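You operate a simulated robot arm through the tools that you are given. There is no shell and no other tool.

You run a simulated robot arm. Do the job below in one go: nothing can be reset, and whatever is moved stays where it is left.

JOB
Put things in order on the top of the washer counter. At the end: the clear jar (marked "RAISINS") from the top of the washer counter stands where the cream wrapped butter (marked "47 g") stood; the white milk bottle from the top of the washer counter stands where the blue cloth stood; the blue cloth stands where the poppy roll stood; the poppy roll from the top of the washer counter stands where the clear jar stood; the cream wrapped butter from the top of the washer counter stands on top of the shaker (marked "POPPY"); whatever was shut is shut again. Leave all else as you found it, and nothing knocked over.

Only the result counts: the job must be done as asked and must still hold three seconds after the hand-in. Knocking over, shifting, dropping, spilling or breaking anything else fails it. Flat cloth is picked up by pressing the open fingertips on it (5 to 10 N) and closing them slowly along it; thin cloth reads only 2 to 8 mm in the jaws.

ROBOT AND FRAMES
A 7-joint arm with a two-finger parallel gripper, fixed in place. Base frame: the origin is on the floor under the middle of its stand, x ahead of it, y to its left, z up; the work surface is at about z = 0.9. Units: m, degrees, N and s.
With the tool pointing down near the work surface it reaches from about 0.1 to 0.64 m from the base axis. Its first joint turns from -66.0 to 66.0 degrees. Payload 1.57 kg.
The TCP is the grasp point between the finger pads, 0.03 m short of the fingertips. In the tool frame z runs along the fingers and y along their closing line. The gripper opens to 0.08 m. The fingers are 0.017 m wide and 0.012 m thick; the gripper's body (0.04 by 0.082 m) begins 0.08 m behind the TCP.
Orientation is that of the tool frame in the base frame, as [roll, pitch, yaw] about the fixed x, y, z axes, in that order (R = Rz(yaw) Ry(pitch) Rx(roll)). With the fingers straight down and closing along the base's y, the tool's x points along the base's -x, its y along +y and its z along -z.

CONTROLS
- The arm moves only by the tool jog_arm. Its argument "rows" is a list of rows, each an object of numbers (a shift or turn left out is 0, a gripper value left out holds the last): "x", "y", "z": the shift along the tool's x, y, z in m; "rx", "ry", "rz": the turn, a rotation vector about the tool's x, y, z in degrees; "claw": the finger opening in m, from 0 to 0.08. In form: [{"x": .., "y": .., "z": .., "rx": .., "ry": .., "rz": .., "claw": ..}, ...]. A call has 1 to 20 rows; each row is the pose to reach, as a shift and turn from the pose commanded when the call began, along the tool's axes at that moment. A row lasts 0.2 s, in which the tool goes at most 0.05 m and 8.6 degrees; a call with a longer step from one row to the next is refused whole, and so is a gripper value outside its range. Where a pose cannot be reached the arm comes as near as it can. A force on the tool above 40 N (or 10 N above the force at the start of the call, whichever is more), or a blocked arm, ends the call early, and 0.2 s more pass. Each finger travels about 0.072 m/s and halts on what it meets, pressing with about 32 N; the grip force reading is that of the motor and also rises with nothing between the fingers. The clock runs only during rows and for 0.2 s after the last one: add rows that repeat a pose to give the fingers time. The reply holds the time, the measured pose of the TCP, the force on the tool along the base axes, the opening and the grip force, in the units named above and with some noise, with the torque about the TCP (base axes, N m) and any sound that the robot's microphone picked up, and new pictures: "show" is both (left out), scene, wrist or none.
- Cameras (640 x 400 px; columns grow to the right, rows downward): "scene" is fixed at [0.0564, 0.4448, 1.4043]; the picture's right is [-0.71, -0.70, 0.00], its down [-0.52, 0.53, -0.68] and it looks along [0.47, -0.48, -0.74] (base axes); focal length 224 px, centre (320, 200). "wrist" rides on the gripper at [0.072, -0.007, -0.122] in the tool frame; the picture's right is [0.09, 1.00, 0.00], its down [-0.84, 0.08, -0.54] and it looks along [-0.54, 0.05, 0.84] (tool axes); focal length 238 px, centre (320, 200). There is no depth. A picture from a camera that has moved, and an enlarged one, comes with that camera's place and axes in the base frame and with its lens.
- close_up(camera, box): a new picture of the part [left, top, right, bottom] of that camera's present view, enlarged. The clock stands still meanwhile.
- finish_job(): hands the job in; it is judged then, once.

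Places have to be worked out from the pictures, the camera data and where the tool is seen. Open the gripper and draw the arm clear of the work before you hand the job in, unless the task says otherwise.

The tools are called after "Emit:" by a JSON object that holds its "name" and its "arguments". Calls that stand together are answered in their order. jog_arm: Moves the arm, as the interface text tells. Its arguments: {"type":"object","properties":{"rows":{"type":"array","items":{"type":"object","properties":{"x":{"type":"number"},"y":{"type":"number"},"z":{"type":"number"},"rx":{"type":"number"},"ry":{"type":"number"},"rz":{"type":"number"},"claw":{"type":"number"}}}},"show":{"type":"string","enum":["both","scene","wrist","none"]}},"required":["rows"]} The other tools are called the same way: close_up (camera, box) takes an enlarged picture of a part of a camera's view; finish_job () hands the job in.

At the start:

```text
time_s: 0.0
position: [0.4645, -0.0168, 1.1657]
tool_rot: [179.9, -0.1, 179.9]
wrist_force: [-0.3, -1.1, 0.4]
ft_torque: [0.0, -0.02, 0.01]
finger_gap: 0.0801
grip_force: 0.0
```

scene: 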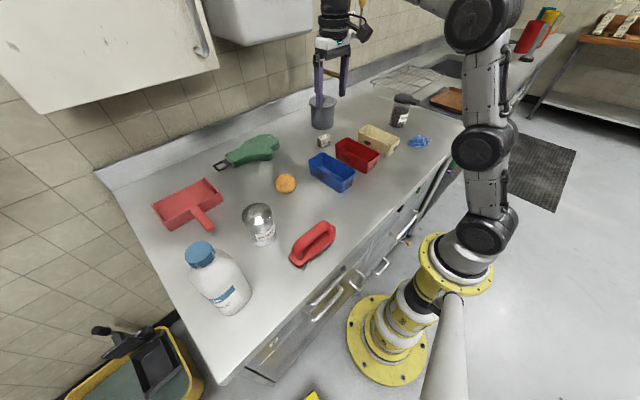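
wrist: 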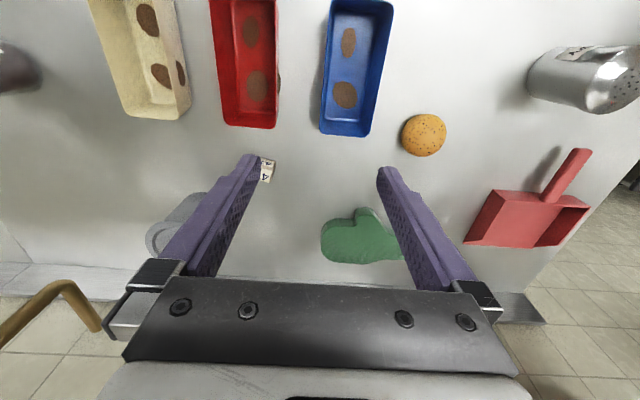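

I see a counter with a milk bottle, shaker, poppy roll, jar, butter, cloth and bins. I'll look at enlarged pictures to identify things first.

Emit:
{"name": "close_up", "arguments": {"camera": "scene", "box": [280, 70, 460, 200]}}

Emit:
{"name": "close_up", "arguments": {"camera": "scene", "box": [130, 120, 350, 340]}}

Emit:
{"name": "close_up", "arguments": {"camera": "wrist", "box": [0, 0, 320, 280]}}

Emit:
{"name": "close_up", "arguments": {"camera": "wrist", "box": [320, 0, 640, 280]}}

```text
3.08 times, centred on (370, 135) of scene
camera zoom: at [0.0564, 0.4448, 1.4043], right [-0.71, -0.7, 0.0], down [-0.52, 0.53, -0.68], along [0.47, -0.48, -0.74], focal length 688 px, centre (166, 400)
```

zoom: 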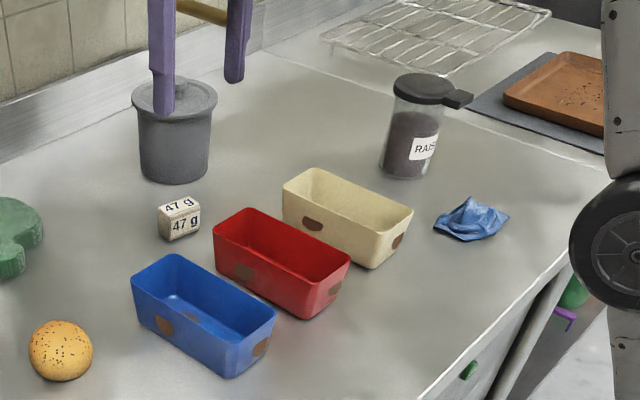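

```text
1.82 times, centred on (240, 230) of scene
camera zoom: at [0.0564, 0.4448, 1.4043], right [-0.71, -0.7, 0.0], down [-0.52, 0.53, -0.68], along [0.47, -0.48, -0.74], focal length 407 px, centre (466, 146)
```

zoom: 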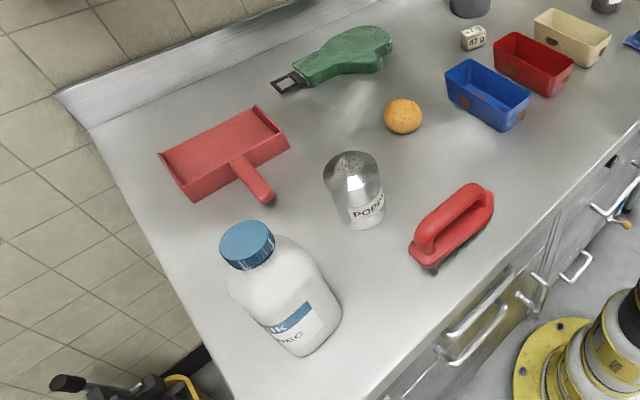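

```text
1.43 times, centred on (160, 140) of wrist
camera zoom: at [0.3924, -0.0223, 1.288], right [-0.09, 1.0, 0.0], down [0.84, 0.08, 0.54], along [0.54, 0.05, -0.84], focal length 340 px, centre (549, 286)
```

zoom: 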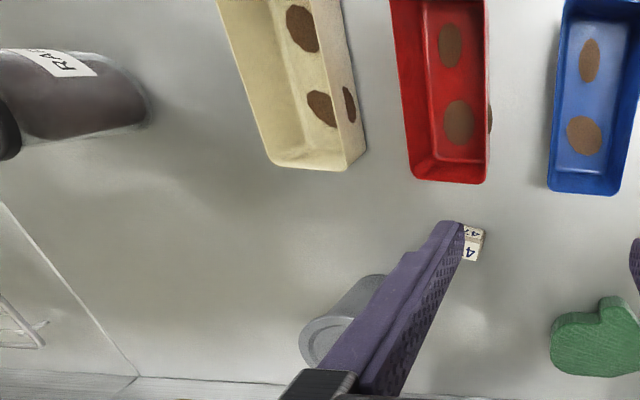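

```text
1.43 times, centred on (480, 140) of wrist
camera zoom: at [0.3924, -0.0223, 1.288], right [-0.09, 1.0, 0.0], down [0.84, 0.08, 0.54], along [0.54, 0.05, -0.84], focal length 340 px, centre (91, 286)
```

zoom: 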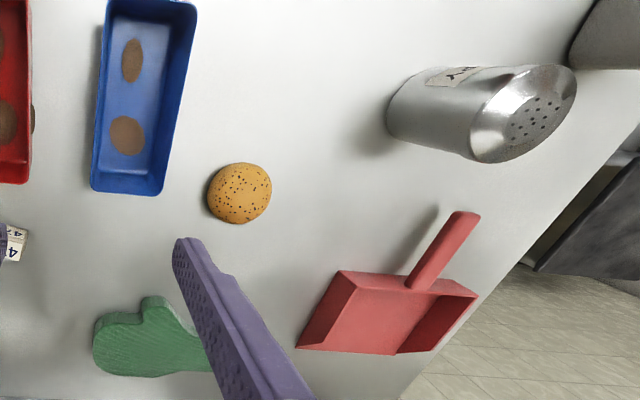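

Butter is near (0.574, -0.10), jar near (0.45, -0.44), cloth near (0.32, -0.385), roll near (0.488, 0.16), shaker near (0.39, 0.314) and milk near (0.31, 0.45). I'll move above the butter at a safe height for a better view of it.

Emit:
{"name": "jog_arm", "arguments": {"rows": [{"x": -0.03, "y": -0.025, "z": 0.0}, {"x": -0.06, "y": -0.05, "z": 0.01}, {"x": -0.09, "y": -0.075, "z": 0.03}, {"x": -0.108, "y": -0.083, "z": 0.065}, {"x": -0.108, "y": -0.083, "z": 0.065}], "show": "both"}}

```text
time_s: 1.2
position: [0.573, -0.1001, 1.0986]
tool_rot: [179.9, 0.0, -179.9]
wrist_force: [0.3, -1.1, 0.2]
ft_torque: [-0.02, 0.01, -0.03]
finger_gap: 0.08
grip_force: 0.0
camera wrist: at [0.5017, -0.1057, 1.2204], right [-0.09, 1.0, 0.0], down [0.84, 0.08, 0.54], along [0.54, 0.05, -0.84], focal length 238 px, centre (320, 200)
```

scene: 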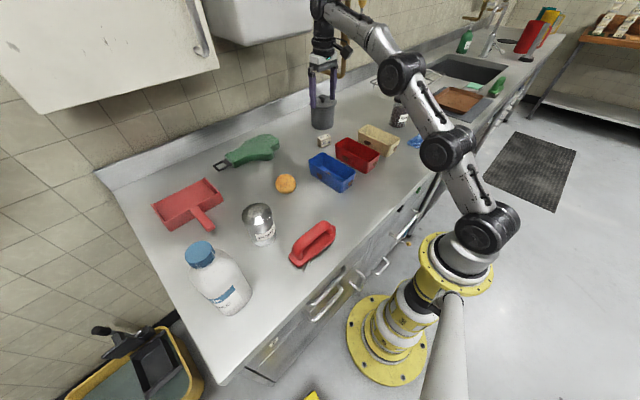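
wrist: 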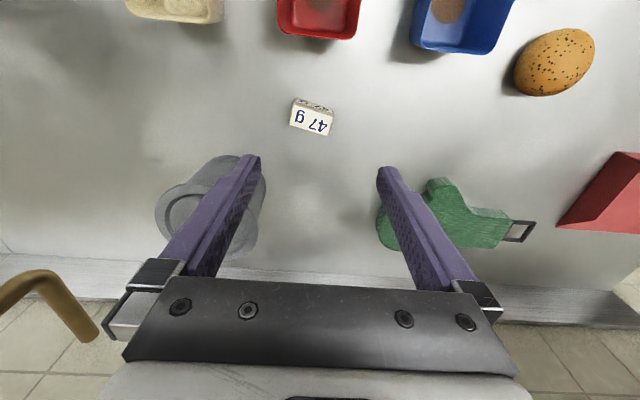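

Emit:
{"name": "close_up", "arguments": {"camera": "wrist", "box": [260, 80, 364, 145]}}

Emit:
{"name": "close_up", "arguments": {"camera": "scene", "box": [290, 110, 370, 160]}}

```text
6.15 times, centred on (312, 112) of wrist
camera zoom: at [0.5017, -0.1057, 1.2204], right [-0.09, 1.0, 0.0], down [0.84, 0.08, 0.54], along [0.54, 0.05, -0.84], focal length 1467 px, centre (369, 738)
```

zoom: 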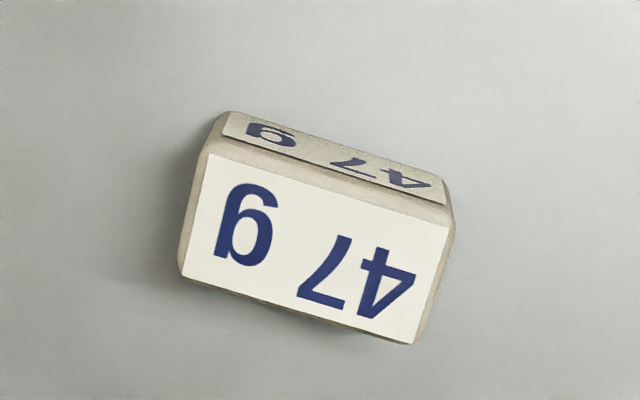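

```text
8.00 times, centred on (330, 135) of scene
camera zoom: at [0.0565, 0.4447, 1.4043], right [-0.71, -0.7, 0.0], down [-0.52, 0.53, -0.68], along [0.47, -0.48, -0.74], focal length 1790 px, centre (240, 720)
```

zoom: 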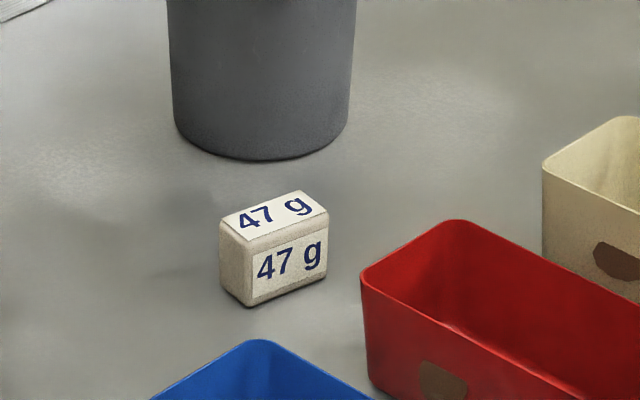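

The butter is about 47 x 25 mm, long axis turned about 10° from base y, centre near (0.576, -0.109). I turn the tool by 10°, come down over it and check before closing.

Emit:
{"name": "jog_arm", "arguments": {"rows": [{"x": -0.0034, "y": -0.0094, "z": 0.0, "rz": 5}, {"x": -0.0034, "y": -0.0094, "z": 0.03, "rz": 10}, {"x": -0.0034, "y": -0.0094, "z": 0.07, "rz": 10}, {"x": -0.0034, "y": -0.0094, "z": 0.1, "rz": 10}, {"x": -0.0034, "y": -0.0094, "z": 0.11, "rz": 10}]}}

```text
time_s: 2.4
position: [0.5774, -0.11, 0.991]
tool_rot: [180.0, 0.0, 170.0]
wrist_force: [0.3, 0.4, -1.3]
ft_torque: [0.0, 0.03, -0.01]
finger_gap: 0.0802
grip_force: 0.2
camera wrist: at [0.505, -0.103, 1.1133], right [0.08, 1.0, 0.0], down [0.84, -0.07, 0.54], along [0.54, -0.04, -0.84], focal length 238 px, centre (320, 200)
```

scene: 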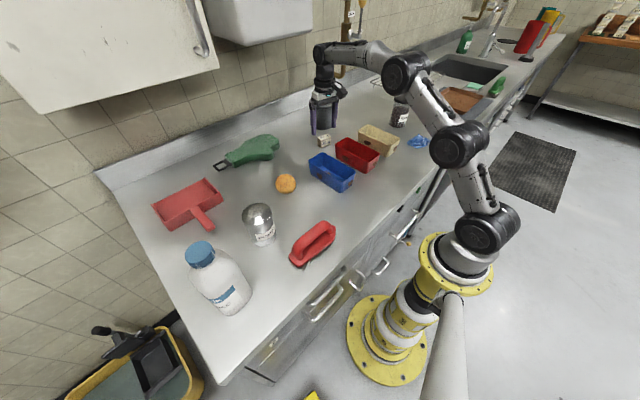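
wrist: 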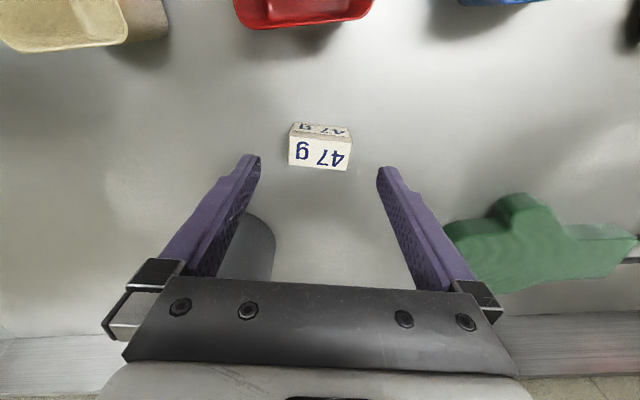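

The butter sits centred between the fingers and aligned. I go down to about z = 0.938 and close.

Emit:
{"name": "jog_arm", "arguments": {"rows": [{"z": 0.025}, {"z": 0.045}, {"z": 0.052}, {"z": 0.052, "claw": 0.06}, {"z": 0.052, "claw": 0.05}, {"z": 0.052, "claw": 0.04}, {"z": 0.052, "claw": 0.04}, {"z": 0.052, "claw": 0.04}]}}

```text
time_s: 4.2
position: [0.5755, -0.1086, 0.9381]
tool_rot: [179.9, 0.1, 170.1]
wrist_force: [0.8, 0.7, -0.2]
ft_torque: [0.04, 0.03, -0.01]
finger_gap: 0.0491
grip_force: 31.7
camera wrist: at [0.5037, -0.1023, 1.0603], right [0.08, 1.0, 0.0], down [0.84, -0.07, 0.54], along [0.54, -0.04, -0.84], focal length 238 px, centre (320, 200)
```

scene: 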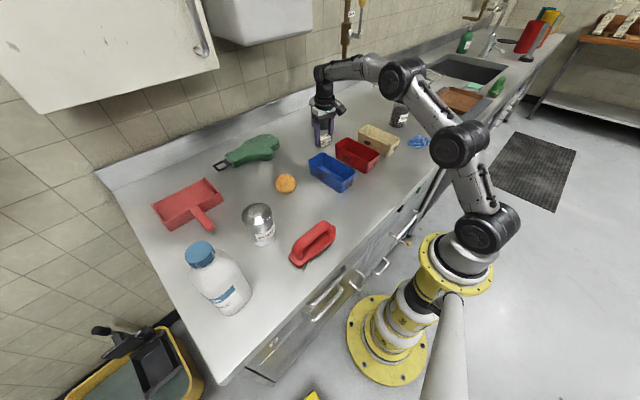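
wrist: 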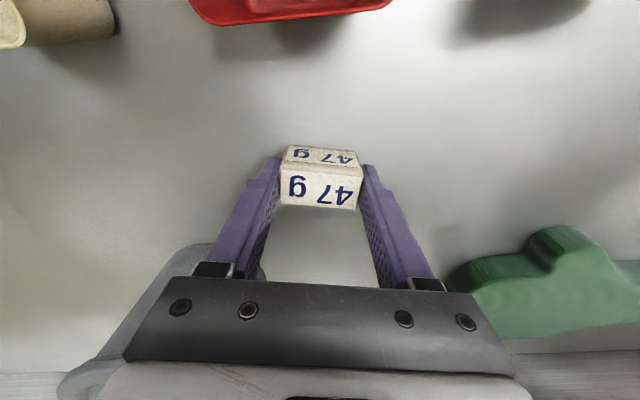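

The butter is gripped (gap 49 mm, 32 N). I lift it and carry it high over towards the shaker, stopping above to look.

Emit:
{"name": "jog_arm", "arguments": {"rows": [{"z": -0.02}, {"z": -0.06}, {"z": -0.105}, {"z": -0.15}, {"z": -0.2}, {"z": -0.245}, {"z": -0.262, "x": 0.0214, "y": 0.032}, {"z": -0.262, "x": 0.0428, "y": 0.064}, {"z": -0.262, "x": 0.0642, "y": 0.096}, {"z": -0.262, "x": 0.0856, "y": 0.128}, {"z": -0.262, "x": 0.107, "y": 0.16}, {"z": -0.262, "x": 0.1284, "y": 0.192}, {"z": -0.262, "x": 0.1498, "y": 0.224}, {"z": -0.262, "x": 0.1712, "y": 0.256}, {"z": -0.262, "x": 0.1926, "y": 0.288}, {"z": -0.262, "x": 0.214, "y": 0.32}, {"z": -0.262, "x": 0.2354, "y": 0.352}, {"z": -0.262, "x": 0.2567, "y": 0.384}, {"z": -0.262, "x": 0.2567, "y": 0.384}]}}

```text
time_s: 8.2
position: [0.3893, 0.3138, 1.2009]
tool_rot: [179.9, 0.0, 170.1]
wrist_force: [-0.1, -0.7, -1.0]
ft_torque: [-0.01, 0.0, 0.0]
finger_gap: 0.0489
grip_force: 31.6
out of reach, approached as far as the arm can: row 5, 6, 7, 8, 9
camera wrist: at [0.3178, 0.3202, 1.3233], right [0.08, 1.0, 0.0], down [0.84, -0.07, 0.54], along [0.54, -0.05, -0.84], focal length 238 px, centre (320, 200)
```

scene: 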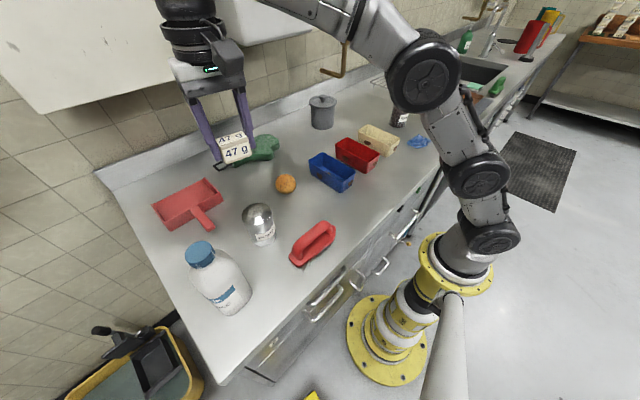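
wrist: 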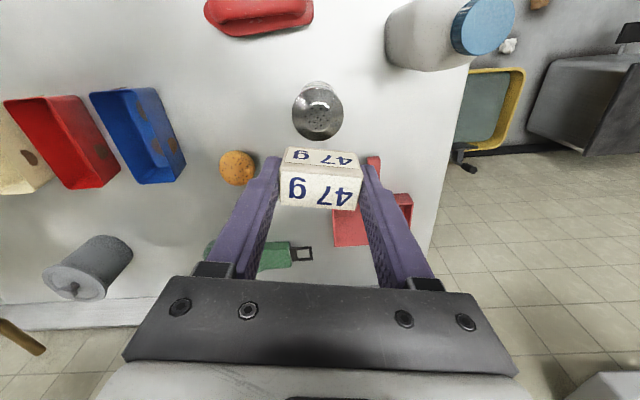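

Emit:
{"name": "close_up", "arguments": {"camera": "wrist", "box": [270, 70, 366, 150]}}

Emit:
{"name": "close_up", "arguments": {"camera": "scene", "box": [220, 190, 316, 250]}}

```text
5.00 times, centred on (318, 110) of wrist
camera zoom: at [0.3178, 0.3202, 1.3233], right [0.08, 1.0, 0.0], down [0.84, -0.07, 0.54], along [0.54, -0.05, -0.84], focal length 1192 px, centre (330, 650)
```

zoom: 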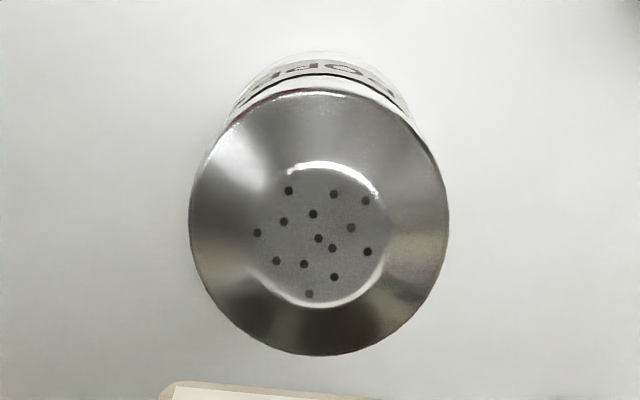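

```text
6.67 times, centred on (268, 220) of scene
camera zoom: at [0.0564, 0.4448, 1.4043], right [-0.71, -0.7, 0.0], down [-0.52, 0.53, -0.68], along [0.47, -0.48, -0.74], focal length 1492 px, centre (667, 67)
```

zoom: 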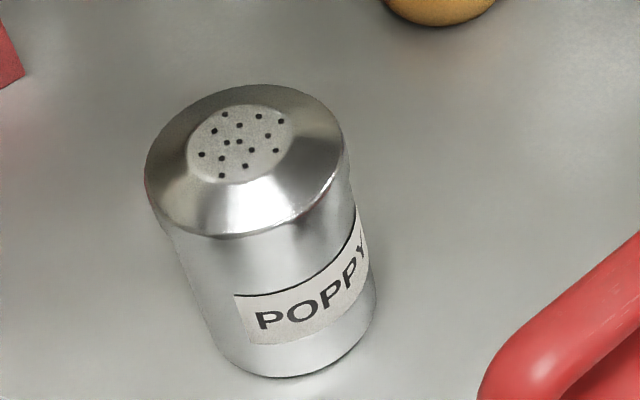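

The shaker's flat perforated top is about 37 mm wide, centred near (0.394, 0.311, 1.00). I line up the butter over it and come down to just above it.

Emit:
{"name": "jog_arm", "arguments": {"rows": [{"x": -0.005, "y": -0.002, "z": 0.0}, {"x": -0.005, "y": -0.002, "z": 0.04}, {"x": -0.005, "y": -0.002, "z": 0.08}, {"x": -0.005, "y": -0.002, "z": 0.115}, {"x": -0.005, "y": -0.002, "z": 0.135}, {"x": -0.005, "y": -0.002, "z": 0.145}, {"x": -0.005, "y": -0.002, "z": 0.145}]}}

```text
time_s: 9.8
position: [0.3945, 0.3109, 1.0553]
tool_rot: [-180.0, 0.0, 170.0]
wrist_force: [-0.4, -0.3, -1.5]
ft_torque: [-0.02, 0.0, -0.02]
finger_gap: 0.049
grip_force: 32.1
camera wrist: at [0.3225, 0.3173, 1.1772], right [0.08, 1.0, 0.0], down [0.84, -0.07, 0.54], along [0.54, -0.04, -0.84], focal length 238 px, centre (320, 200)
```

scene: 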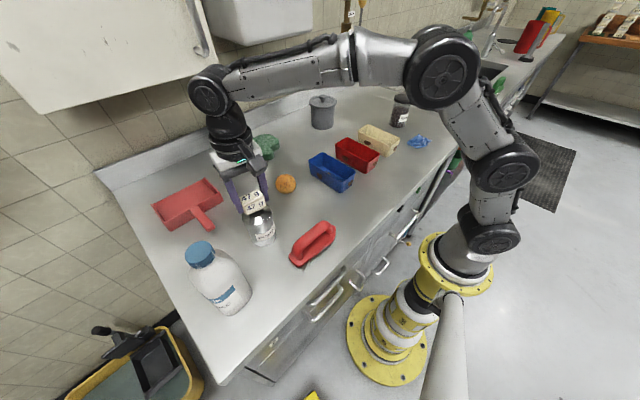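
wrist: 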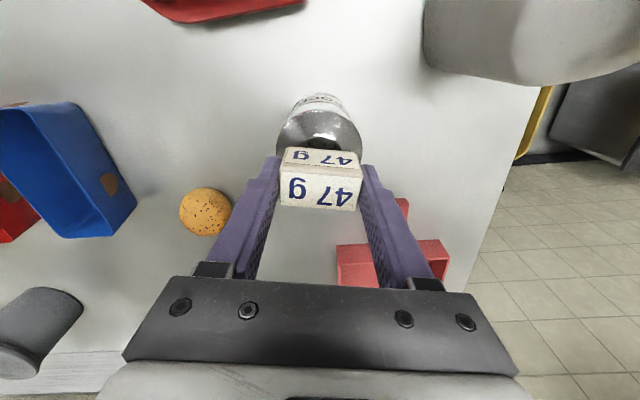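

Emit:
{"name": "close_up", "arguments": {"camera": "scene", "box": [210, 170, 306, 250]}}

Emit:
{"name": "close_up", "arguments": {"camera": "wrist", "box": [260, 80, 380, 220]}}

```text
5.00 times, centred on (258, 210) of scene
camera zoom: at [0.0564, 0.4448, 1.4043], right [-0.71, -0.7, 0.0], down [-0.52, 0.53, -0.68], along [0.47, -0.48, -0.74], focal length 1119 px, centre (630, 150)
```

zoom: 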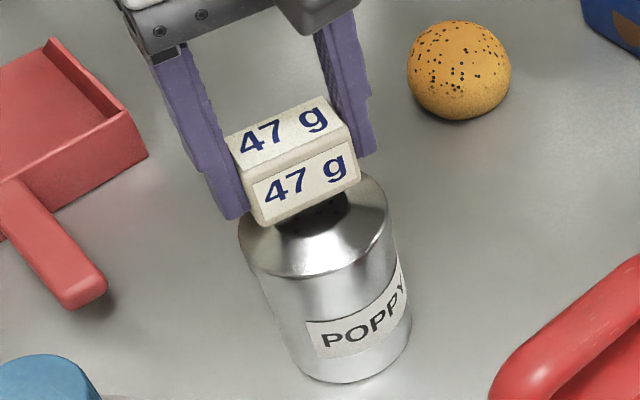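

```text
2.86 times, centred on (320, 150) of wrist
camera zoom: at [0.3225, 0.3173, 1.1772], right [0.08, 1.0, 0.0], down [0.84, -0.07, 0.54], along [0.54, -0.04, -0.84], focal length 681 px, centre (320, 343)
```

zoom: 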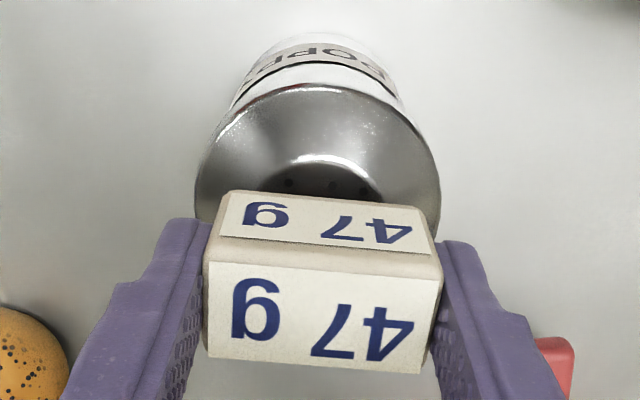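

The butter is centred over the perforated disc and a little above it. I lower it in small steps, watching the force.

Emit:
{"name": "jog_arm", "arguments": {"rows": [{"z": 0.004}, {"z": 0.008}, {"z": 0.01}, {"z": 0.01}], "show": "none"}}

Emit:
{"name": "close_up", "arguments": {"camera": "scene", "box": [210, 170, 306, 250]}}

```text
time_s: 10.8
position: [0.3937, 0.311, 1.0451]
tool_rot: [-180.0, 0.0, 170.0]
wrist_force: [1.1, 0.0, -1.1]
ft_torque: [0.02, 0.04, 0.02]
finger_gap: 0.0489
grip_force: 31.3
```

```text
5.00 times, centred on (258, 210) of scene
camera zoom: at [0.0564, 0.4448, 1.4043], right [-0.71, -0.7, 0.0], down [-0.52, 0.53, -0.68], along [0.47, -0.48, -0.74], focal length 1119 px, centre (630, 150)
```

zoom: 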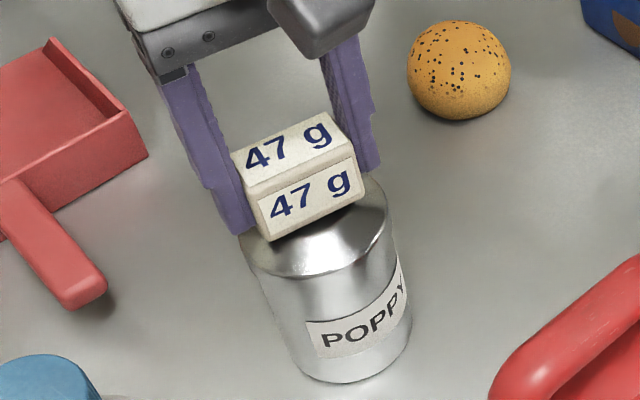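

Still no contact force. I go on in 2 mm steps.

Emit:
{"name": "jog_arm", "arguments": {"rows": [{"z": 0.001}, {"z": 0.002}, {"z": 0.003}, {"z": 0.003}], "show": "none"}}

```text
time_s: 11.8
position: [0.394, 0.311, 1.0427]
tool_rot: [179.9, 0.0, 170.0]
wrist_force: [-0.4, -1.0, -0.8]
ft_torque: [-0.02, -0.04, -0.04]
finger_gap: 0.0487
grip_force: 32.1
```

Emit:
{"name": "jog_arm", "arguments": {"rows": [{"z": 0.001}, {"z": 0.002}, {"z": 0.003}, {"z": 0.003}], "show": "none"}}

Emit:
{"name": "close_up", "arguments": {"camera": "scene", "box": [230, 190, 290, 240]}}

```text
time_s: 12.8
position: [0.3937, 0.3107, 1.0407]
tool_rot: [-180.0, 0.1, 170.0]
wrist_force: [0.0, -0.6, -0.5]
ft_torque: [0.01, 0.0, -0.06]
finger_gap: 0.0488
grip_force: 32.3
```

```text
8.00 times, centred on (260, 215) of scene
camera zoom: at [0.0564, 0.4448, 1.4043], right [-0.71, -0.7, 0.0], down [-0.52, 0.53, -0.68], along [0.47, -0.48, -0.74], focal length 1790 px, centre (800, 80)
```

zoom: 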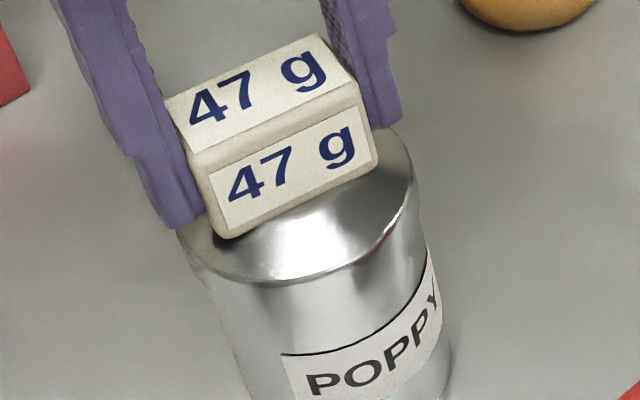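

No contact yet; a further small step down.

Emit:
{"name": "jog_arm", "arguments": {"rows": [{"z": 0.001}, {"z": 0.002}, {"z": 0.002}], "show": "none"}}

```text
time_s: 13.6
position: [0.3938, 0.3126, 1.0373]
tool_rot: [-179.9, 0.0, 170.0]
wrist_force: [0.6, -0.5, -0.7]
ft_torque: [0.03, -0.01, -0.03]
finger_gap: 0.0489
grip_force: 32.2
```

Emit:
{"name": "jog_arm", "arguments": {"rows": [{"z": 0.001}, {"z": 0.002}, {"z": 0.002}], "show": "none"}}

Emit:
{"name": "close_up", "arguments": {"camera": "wrist", "box": [260, 80, 380, 220]}}

```text
time_s: 14.4
position: [0.3938, 0.3114, 1.037]
tool_rot: [179.9, 0.1, 169.9]
wrist_force: [-1.4, 0.5, 6.3]
ft_torque: [-0.11, 0.04, -0.04]
finger_gap: 0.049
grip_force: 32.0
```

```text
2.86 times, centred on (320, 150) of wrist
camera zoom: at [0.3219, 0.3178, 1.1585], right [0.08, 1.0, 0.0], down [0.84, -0.07, 0.54], along [0.54, -0.04, -0.84], focal length 681 px, centre (320, 343)
```

zoom: 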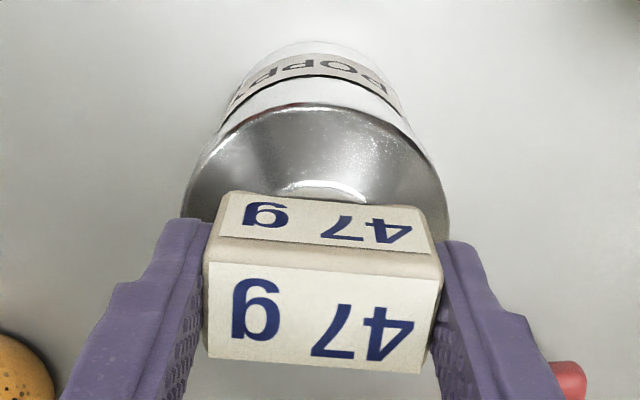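

Contact is felt (6 N upward): the butter rests on the shaker. I open the fingers gradually and rise straight up.

Emit:
{"name": "jog_arm", "arguments": {"rows": [{"z": -0.0005, "claw": 0.052}, {"z": -0.0005, "claw": 0.056}, {"z": -0.0005, "claw": 0.064}, {"z": -0.0005, "claw": 0.074}, {"z": -0.0005, "claw": 0.074}, {"z": -0.0005, "claw": 0.074}], "show": "both"}}

```text
time_s: 15.8
position: [0.3934, 0.3109, 1.036]
tool_rot: [-180.0, 0.0, 170.0]
wrist_force: [0.3, -0.2, 0.1]
ft_torque: [0.02, -0.03, 0.04]
finger_gap: 0.0736
grip_force: 0.0
camera wrist: at [0.3221, 0.3182, 1.1579], right [0.08, 1.0, 0.0], down [0.84, -0.07, 0.54], along [0.54, -0.04, -0.84], focal length 238 px, centre (320, 200)
```

scene: 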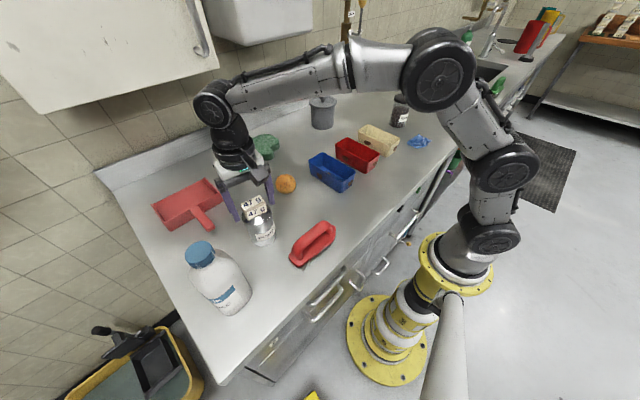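
wrist: 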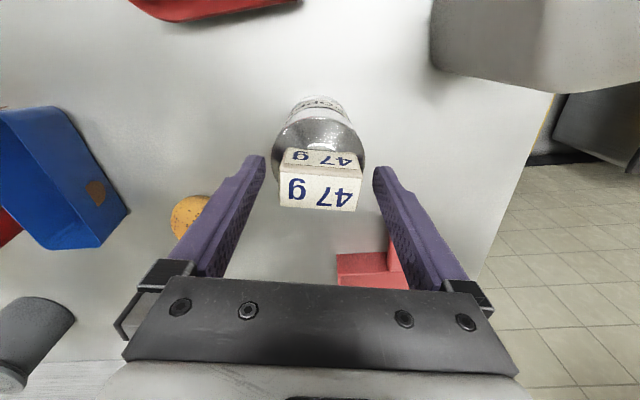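

The butter rests on the shaker. I rise straight up, then cross to the jar's side for a close look.

Emit:
{"name": "jog_arm", "arguments": {"rows": [{"z": -0.02}, {"z": -0.05}, {"z": -0.09}, {"z": -0.13}, {"z": -0.15, "x": -0.009, "y": -0.047}, {"z": -0.15, "x": -0.018, "y": -0.094}, {"z": -0.15, "x": -0.026, "y": -0.141}, {"z": -0.15, "x": -0.035, "y": -0.188}, {"z": -0.15, "x": -0.044, "y": -0.236}, {"z": -0.15, "x": -0.053, "y": -0.283}, {"z": -0.15, "x": -0.062, "y": -0.33}, {"z": -0.15, "x": -0.07, "y": -0.377}, {"z": -0.15, "x": -0.079, "y": -0.424}, {"z": -0.145, "x": -0.088, "y": -0.471}, {"z": -0.135, "x": -0.097, "y": -0.518}, {"z": -0.125, "x": -0.106, "y": -0.565}, {"z": -0.12, "x": -0.114, "y": -0.612}, {"z": -0.12, "x": -0.12, "y": -0.65, "claw": 0.08}, {"z": -0.12, "x": -0.12, "y": -0.65}]}}

```text
refused: row 5 steps farther than a row can; nothing moved
```

The fifth step was too long; I split it.

Emit:
{"name": "jog_arm", "arguments": {"rows": [{"z": -0.02}, {"z": -0.06}, {"z": -0.105}, {"z": -0.15}, {"z": -0.15, "x": -0.009, "y": -0.047}, {"z": -0.15, "x": -0.018, "y": -0.094}, {"z": -0.15, "x": -0.026, "y": -0.141}, {"z": -0.15, "x": -0.035, "y": -0.188}, {"z": -0.15, "x": -0.044, "y": -0.236}, {"z": -0.15, "x": -0.053, "y": -0.283}, {"z": -0.15, "x": -0.062, "y": -0.33}, {"z": -0.15, "x": -0.07, "y": -0.377}, {"z": -0.15, "x": -0.079, "y": -0.424}, {"z": -0.145, "x": -0.088, "y": -0.471}, {"z": -0.135, "x": -0.097, "y": -0.518}, {"z": -0.125, "x": -0.106, "y": -0.565}, {"z": -0.12, "x": -0.114, "y": -0.612}, {"z": -0.12, "x": -0.12, "y": -0.65, "claw": 0.08}, {"z": -0.12, "x": -0.12, "y": -0.65}]}}

```text
time_s: 19.8
position: [0.399, -0.3525, 1.1569]
tool_rot: [179.9, 0.0, 169.9]
wrist_force: [-0.2, 0.6, -0.4]
ft_torque: [-0.02, 0.02, -0.02]
finger_gap: 0.0798
grip_force: 0.0
camera wrist: at [0.3274, -0.3455, 1.2778], right [0.08, 1.0, 0.0], down [0.84, -0.07, 0.54], along [0.54, -0.04, -0.84], focal length 238 px, centre (320, 200)
```

scene: 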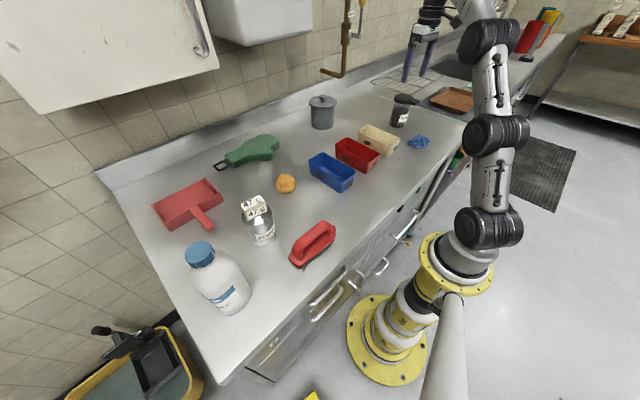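
wrist: 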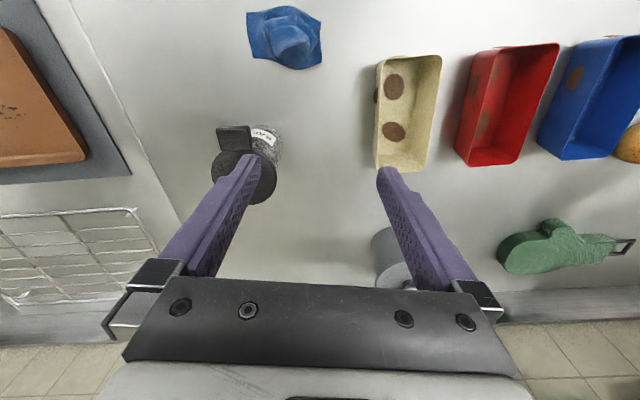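

Emit:
{"name": "close_up", "arguments": {"camera": "wrist", "box": [190, 100, 310, 220]}}

Emit:
{"name": "close_up", "arguments": {"camera": "scene", "box": [370, 80, 442, 160]}}

Emit:
{"name": "close_up", "arguments": {"camera": "scene", "box": [220, 180, 300, 250]}}

Emit:
{"name": "close_up", "arguments": {"camera": "wrist", "box": [220, 0, 340, 80]}}

```text
3.33 times, centred on (250, 160) of wrist
camera zoom: at [0.3274, -0.3455, 1.2778], right [0.08, 1.0, 0.0], down [0.84, -0.07, 0.54], along [0.54, -0.04, -0.84], focal length 794 px, centre (553, 333)
```

zoom: 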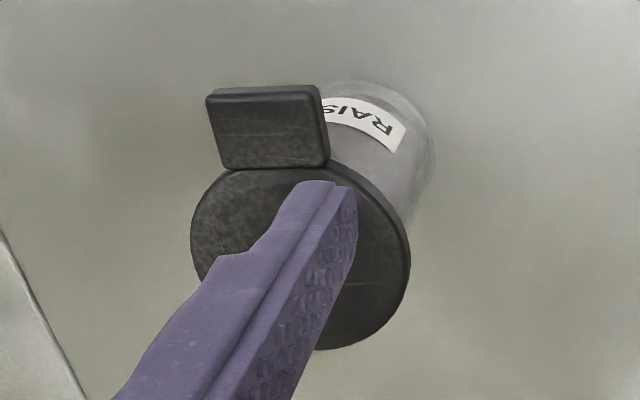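

```text
5.00 times, centred on (406, 120) of scene
camera zoom: at [0.0565, 0.4447, 1.4043], right [-0.71, -0.7, 0.0], down [-0.52, 0.53, -0.68], along [0.47, -0.48, -0.74], focal length 1119 px, centre (-110, 600)
```

zoom: 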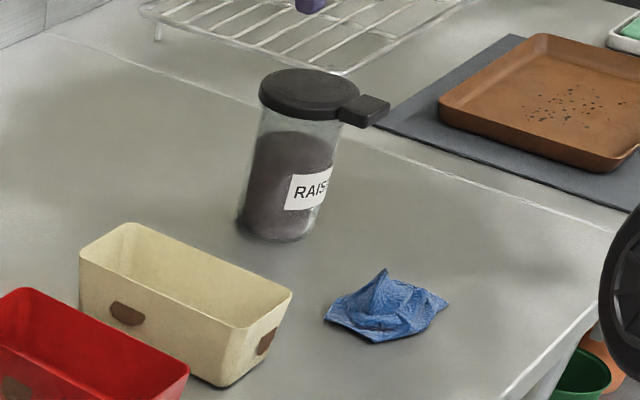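

```text
5.71 times, centred on (260, 215) of scene
camera zoom: at [0.0565, 0.4447, 1.4043], right [-0.71, -0.7, 0.0], down [-0.52, 0.53, -0.68], along [0.47, -0.48, -0.74], focal length 1278 px, centre (663, 114)
```

zoom: 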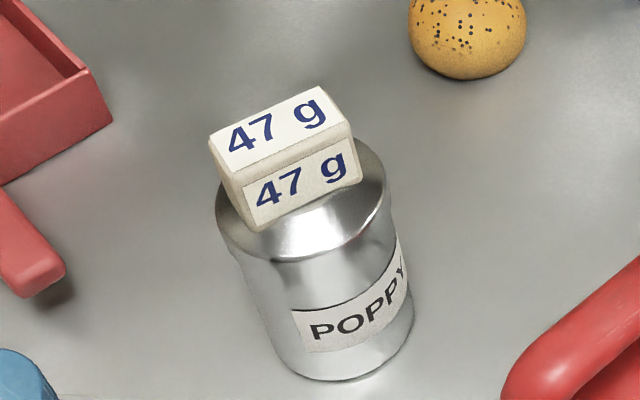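

```text
5.00 times, centred on (280, 40) of wrist
camera zoom: at [0.3274, -0.3455, 1.2778], right [0.08, 1.0, 0.0], down [0.84, -0.07, 0.54], along [0.54, -0.04, -0.84], focal length 1192 px, centre (520, 1000)
```

zoom: 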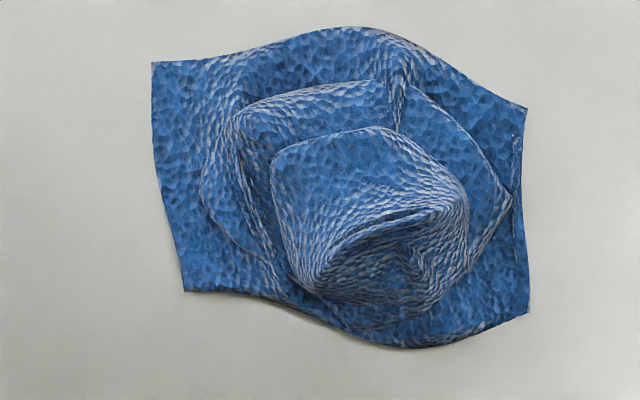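

The lid of the jar looks wide (near 80 mm) with a tab, so I need a careful measurement. I move over closer to the jar for a centred view.

Emit:
{"name": "jog_arm", "arguments": {"rows": [{"x": -0.015, "y": -0.03, "z": 0.01}, {"x": -0.03, "y": -0.06, "z": 0.025}, {"x": -0.035, "y": -0.085, "z": 0.045}, {"x": -0.035, "y": -0.085, "z": 0.045}]}}

```text
time_s: 20.8
position: [0.4047, -0.4255, 1.1033]
tool_rot: [-180.0, 0.0, 170.0]
wrist_force: [-0.9, -0.2, 0.0]
ft_torque: [-0.01, 0.0, 0.01]
finger_gap: 0.08
grip_force: 0.2
out of reach, approached as far as the arm can: row 2, 3, 4
camera wrist: at [0.3338, -0.4187, 1.2252], right [0.08, 1.0, 0.0], down [0.84, -0.07, 0.54], along [0.54, -0.04, -0.84], focal length 238 px, centre (320, 200)
```

scene: 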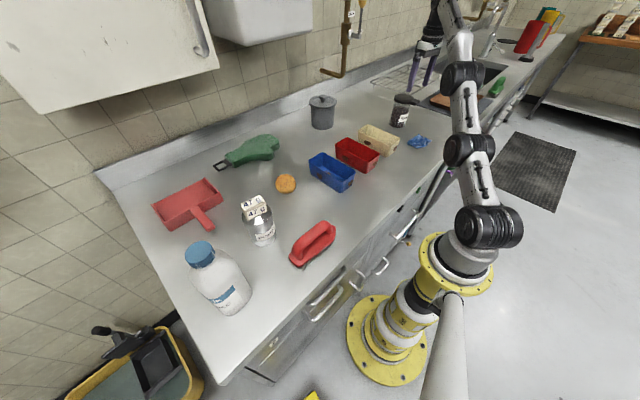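
wrist: 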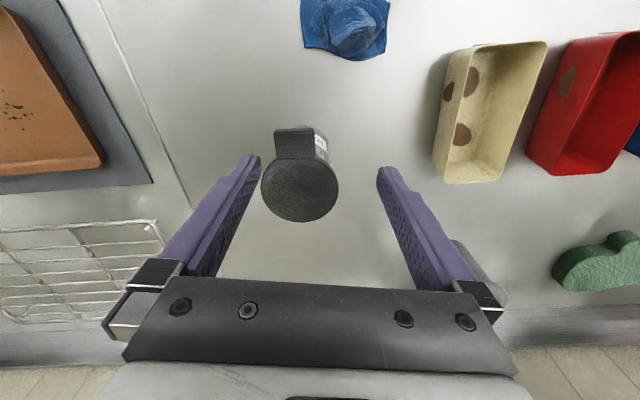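

Emit:
{"name": "close_up", "arguments": {"camera": "wrist", "box": [248, 115, 352, 230]}}

Emit:
{"name": "close_up", "arguments": {"camera": "scene", "box": [380, 85, 428, 135]}}

```text
3.48 times, centred on (300, 172) of wrist
camera zoom: at [0.3338, -0.4187, 1.2252], right [0.08, 1.0, 0.0], down [0.84, -0.07, 0.54], along [0.54, -0.04, -0.84], focal length 829 px, centre (390, 296)
```

zoom: 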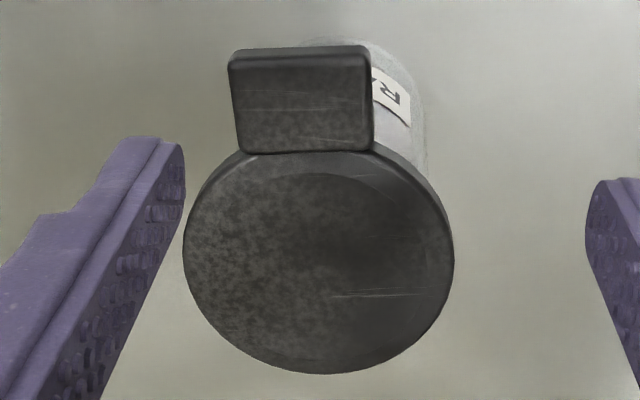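

```text
8.00 times, centred on (404, 110) of scene
camera zoom: at [0.0564, 0.4447, 1.4043], right [-0.71, -0.7, 0.0], down [-0.52, 0.53, -0.68], along [0.47, -0.48, -0.74], focal length 1790 px, centre (-352, 920)
```

zoom: 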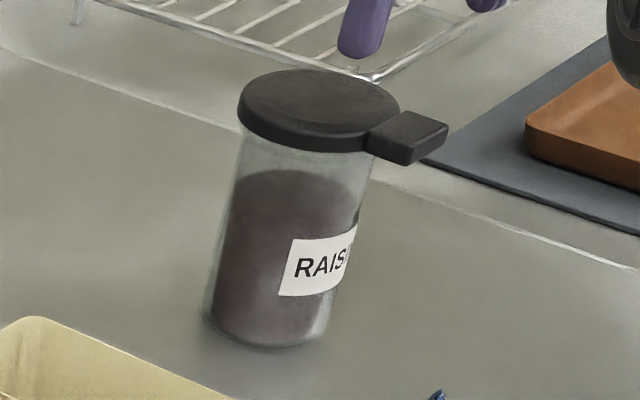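

The lid is about 80 mm wide with a tab towards −x, so a grasp straight down is not possible; the body below it is about 69 mm. I'll take it from the side with a tilted tool and the camera on top, so first I back off to free space and turn the tool about its axis.

Emit:
{"name": "jog_arm", "arguments": {"rows": [{"x": 0.023, "y": 0.031, "z": -0.008, "rz": 0}, {"x": 0.047, "y": 0.062, "z": -0.016, "rz": -8}, {"x": 0.07, "y": 0.093, "z": -0.024, "rz": -16}, {"x": 0.094, "y": 0.123, "z": -0.032, "rz": -24}, {"x": 0.117, "y": 0.154, "z": -0.038, "rz": -32}, {"x": 0.117, "y": 0.154, "z": -0.038, "rz": -40}, {"x": 0.117, "y": 0.154, "z": -0.038, "rz": -48}, {"x": 0.117, "y": 0.154, "z": -0.038, "rz": -56}, {"x": 0.117, "y": 0.154, "z": -0.038, "rz": -64}, {"x": 0.117, "y": 0.154, "z": -0.038, "rz": -72}, {"x": 0.117, "y": 0.154, "z": -0.038, "rz": -80}, {"x": 0.117, "y": 0.154, "z": -0.038, "rz": -88}, {"x": 0.117, "y": 0.154, "z": -0.038, "rz": -96}, {"x": 0.117, "y": 0.154, "z": -0.038, "rz": -104}, {"x": 0.117, "y": 0.154, "z": -0.038, "rz": -112}, {"x": 0.117, "y": 0.154, "z": -0.038, "rz": -120}, {"x": 0.117, "y": 0.154, "z": -0.038, "rz": -128}, {"x": 0.117, "y": 0.154, "z": -0.038, "rz": -130}]}}

```text
time_s: 24.6
position: [0.3176, -0.2541, 1.1392]
tool_rot: [179.9, 0.0, -59.9]
wrist_force: [0.0, 0.4, 0.8]
ft_torque: [-0.02, 0.0, -0.03]
finger_gap: 0.0801
grip_force: 0.0
camera wrist: at [0.3594, -0.3119, 1.2615], right [-0.81, -0.58, 0.0], down [-0.49, 0.68, 0.54], along [-0.31, 0.44, -0.84], focal length 238 px, centre (320, 200)
```

scene: 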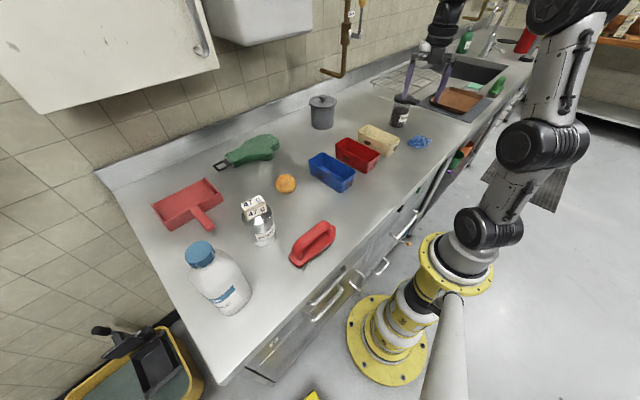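
wrist: 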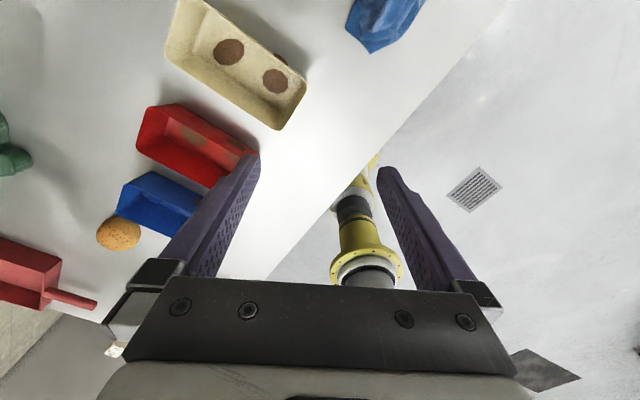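

The half turn works, and the camera now faces outward/up. Next I tilt the tool forward 63° while moving to a stand-off point in front of the jar, staying above everything.

Emit:
{"name": "jog_arm", "arguments": {"rows": [{"x": 0.016, "y": -0.002, "z": 0.005, "ry": 7.9}, {"x": 0.032, "y": -0.005, "z": 0.01, "ry": 15.8}, {"x": 0.048, "y": -0.007, "z": 0.015, "ry": 23.7}, {"x": 0.064, "y": -0.009, "z": 0.025, "ry": 31.6}, {"x": 0.08, "y": -0.012, "z": 0.035, "ry": 39.5}, {"x": 0.096, "y": -0.014, "z": 0.05, "ry": 47.4}, {"x": 0.112, "y": -0.017, "z": 0.065, "ry": 55.3}, {"x": 0.129, "y": -0.019, "z": 0.08, "ry": 63}, {"x": 0.129, "y": -0.019, "z": 0.08, "ry": 63}]}}

```text
time_s: 26.6
position: [0.399, -0.354, 1.0599]
tool_rot: [-179.9, -63.1, -60.1]
wrist_force: [0.0, 0.9, 0.6]
ft_torque: [0.02, -0.02, 0.0]
finger_gap: 0.0799
grip_force: 0.1
camera wrist: at [0.3674, -0.2845, 1.1791], right [-0.84, -0.53, 0.08], down [-0.5, 0.71, -0.5], along [0.21, -0.46, -0.86], focal length 238 px, centre (320, 200)
```

scene: 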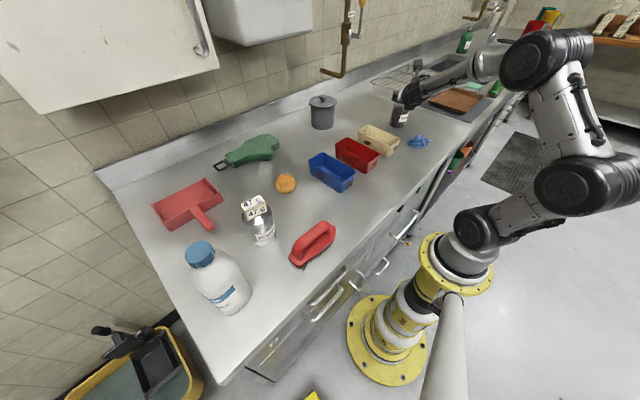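
wrist: 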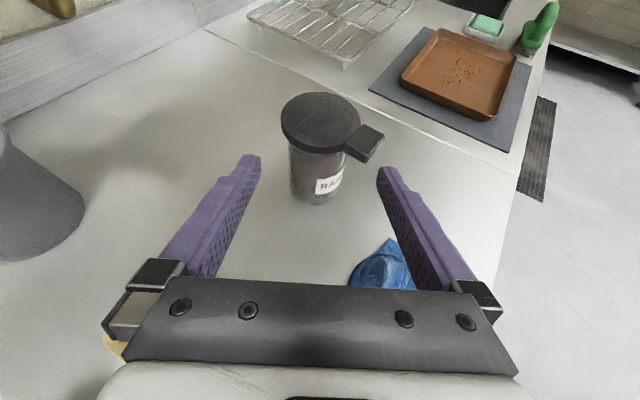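

The tilted pose is reachable and the jar stands in view ahead. I take a close-up to locate its axis precisely.

Emit:
{"name": "close_up", "arguments": {"camera": "wrist", "box": [260, 80, 400, 215]}}

Emit:
{"name": "close_up", "arguments": {"camera": "scene", "box": [360, 60, 450, 160]}}

```text
2.96 times, centred on (330, 148) of wrist
camera zoom: at [0.3674, -0.2845, 1.1791], right [-0.84, -0.53, 0.08], down [-0.5, 0.71, -0.5], along [0.21, -0.46, -0.86], focal length 706 px, centre (290, 356)
```

zoom: 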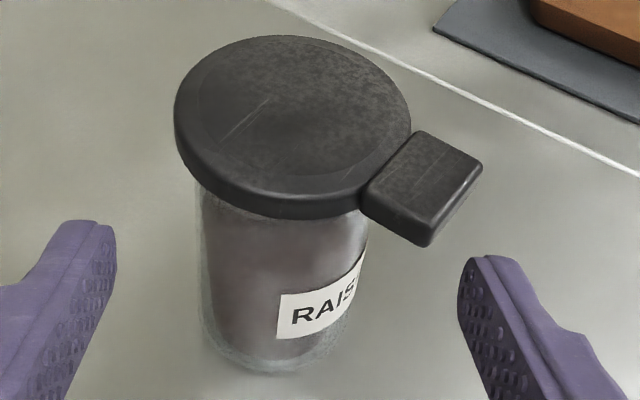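

```text
4.00 times, centred on (405, 110) of scene
camera zoom: at [0.0564, 0.4448, 1.4043], right [-0.71, -0.7, 0.0], down [-0.52, 0.53, -0.68], along [0.47, -0.48, -0.74], focal length 895 px, centre (-20, 560)
```

zoom: 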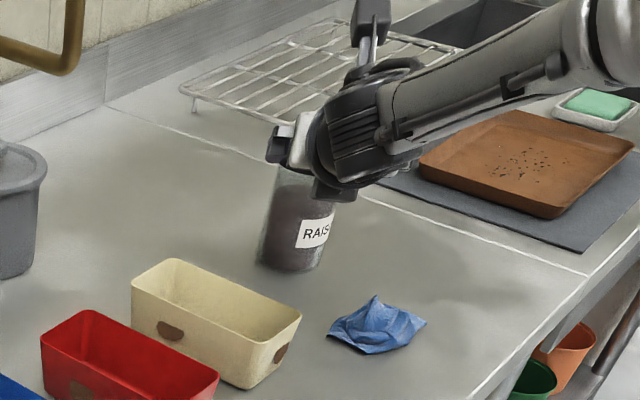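

Jar axis is about (0.4535, -0.449); laterally the tool is already aligned. I lower to the approach line and advance half way, then check.

Emit:
{"name": "jog_arm", "arguments": {"rows": [{"x": -0.025, "z": 0.0127}, {"x": -0.0502, "z": 0.0255}, {"x": -0.0502, "z": 0.045}, {"x": -0.0502, "z": 0.065}, {"x": -0.0502, "z": 0.085}, {"x": -0.0502, "z": 0.085}]}}

```text
time_s: 28.0
position: [0.4244, -0.4023, 0.9763]
tool_rot: [-179.9, -63.0, -60.1]
wrist_force: [-0.2, -0.5, 0.6]
ft_torque: [-0.04, 0.01, 0.02]
finger_gap: 0.0802
grip_force: 0.1
camera wrist: at [0.3926, -0.3325, 1.0951], right [-0.84, -0.53, 0.08], down [-0.5, 0.71, -0.5], along [0.21, -0.46, -0.86], focal length 238 px, centre (320, 200)
```

scene: 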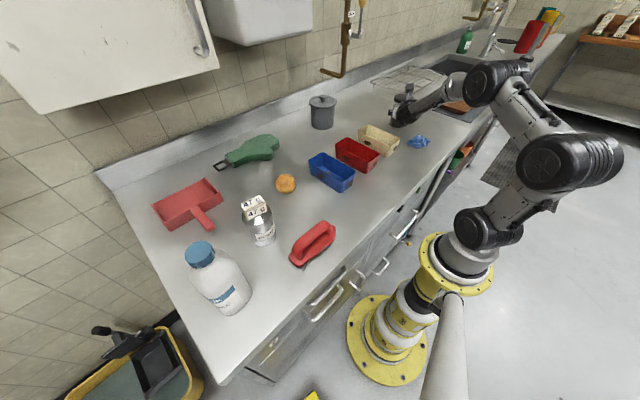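
wrist: 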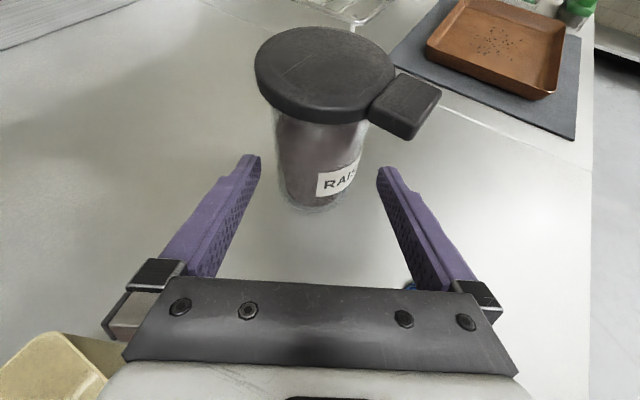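

The jar body sits centred between the fingers. I advance the rest of the way slowly along the tool axis.

Emit:
{"name": "jog_arm", "arguments": {"rows": [{"z": 0.012}, {"z": 0.024}, {"z": 0.036}, {"z": 0.046}, {"z": 0.054}, {"z": 0.061}, {"z": 0.061}]}}

```text
time_s: 29.6
position: [0.4506, -0.4484, 0.9478]
tool_rot: [-180.0, -62.9, -60.1]
wrist_force: [0.3, -0.1, -0.2]
ft_torque: [0.0, 0.01, -0.01]
finger_gap: 0.08
grip_force: 0.0
camera wrist: at [0.4195, -0.3792, 1.0677], right [-0.84, -0.53, 0.08], down [-0.5, 0.71, -0.5], along [0.21, -0.46, -0.86], focal length 238 px, centre (320, 200)
```

scene: 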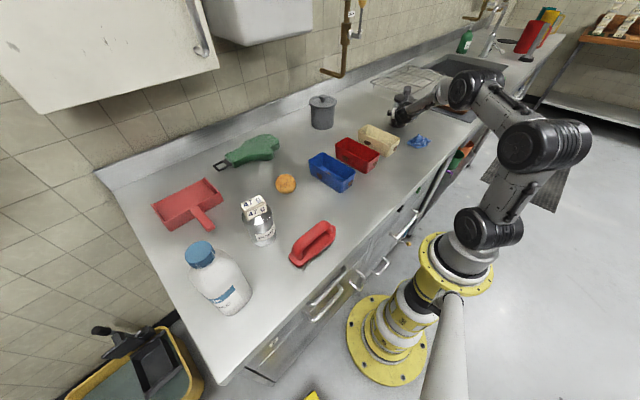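
wrist: 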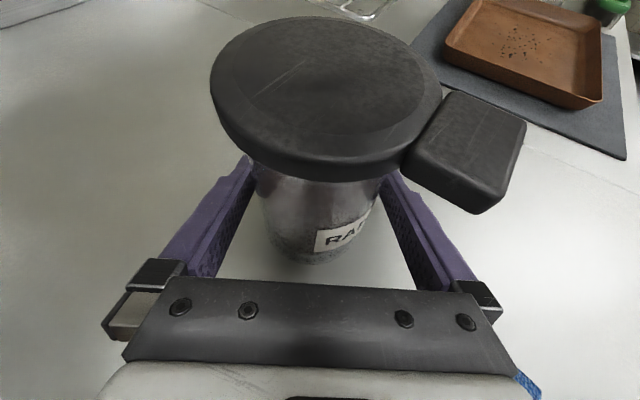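

No contact, and the jar body is between the pads. I close the fingers slowly.

Emit:
{"name": "jog_arm", "arguments": {"rows": [{"z": 0.003, "claw": 0.078}, {"z": 0.003, "claw": 0.075}, {"z": 0.003, "claw": 0.072}, {"z": 0.003, "claw": 0.069}, {"z": 0.003, "claw": 0.066}, {"z": 0.003, "claw": 0.062}, {"z": 0.003, "claw": 0.058}, {"z": 0.003, "claw": 0.055}, {"z": 0.003, "claw": 0.055}]}}

```text
time_s: 31.6
position: [0.453, -0.4514, 0.9488]
tool_rot: [180.0, -62.9, -60.1]
wrist_force: [1.1, 0.7, 2.8]
ft_torque: [0.1, -0.19, 0.01]
finger_gap: 0.0695
grip_force: 32.5
camera wrist: at [0.4206, -0.3814, 1.0672], right [-0.84, -0.53, 0.08], down [-0.5, 0.71, -0.5], along [0.21, -0.46, -0.86], focal length 238 px, centre (320, 200)
```

scene: 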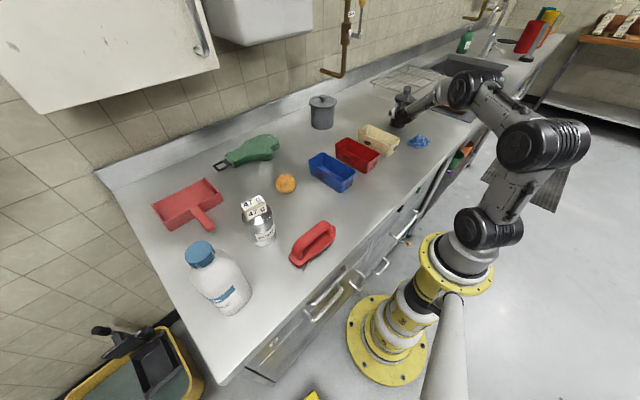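
wrist: 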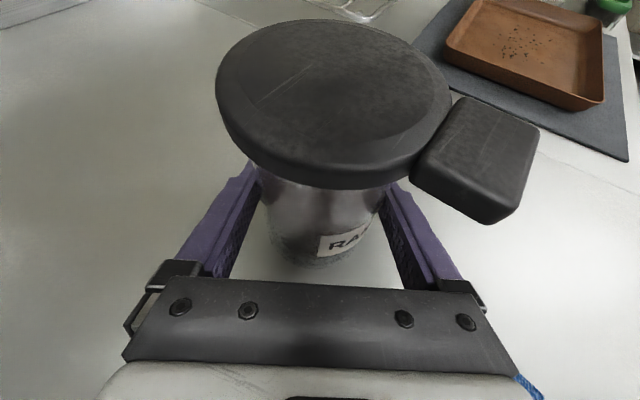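

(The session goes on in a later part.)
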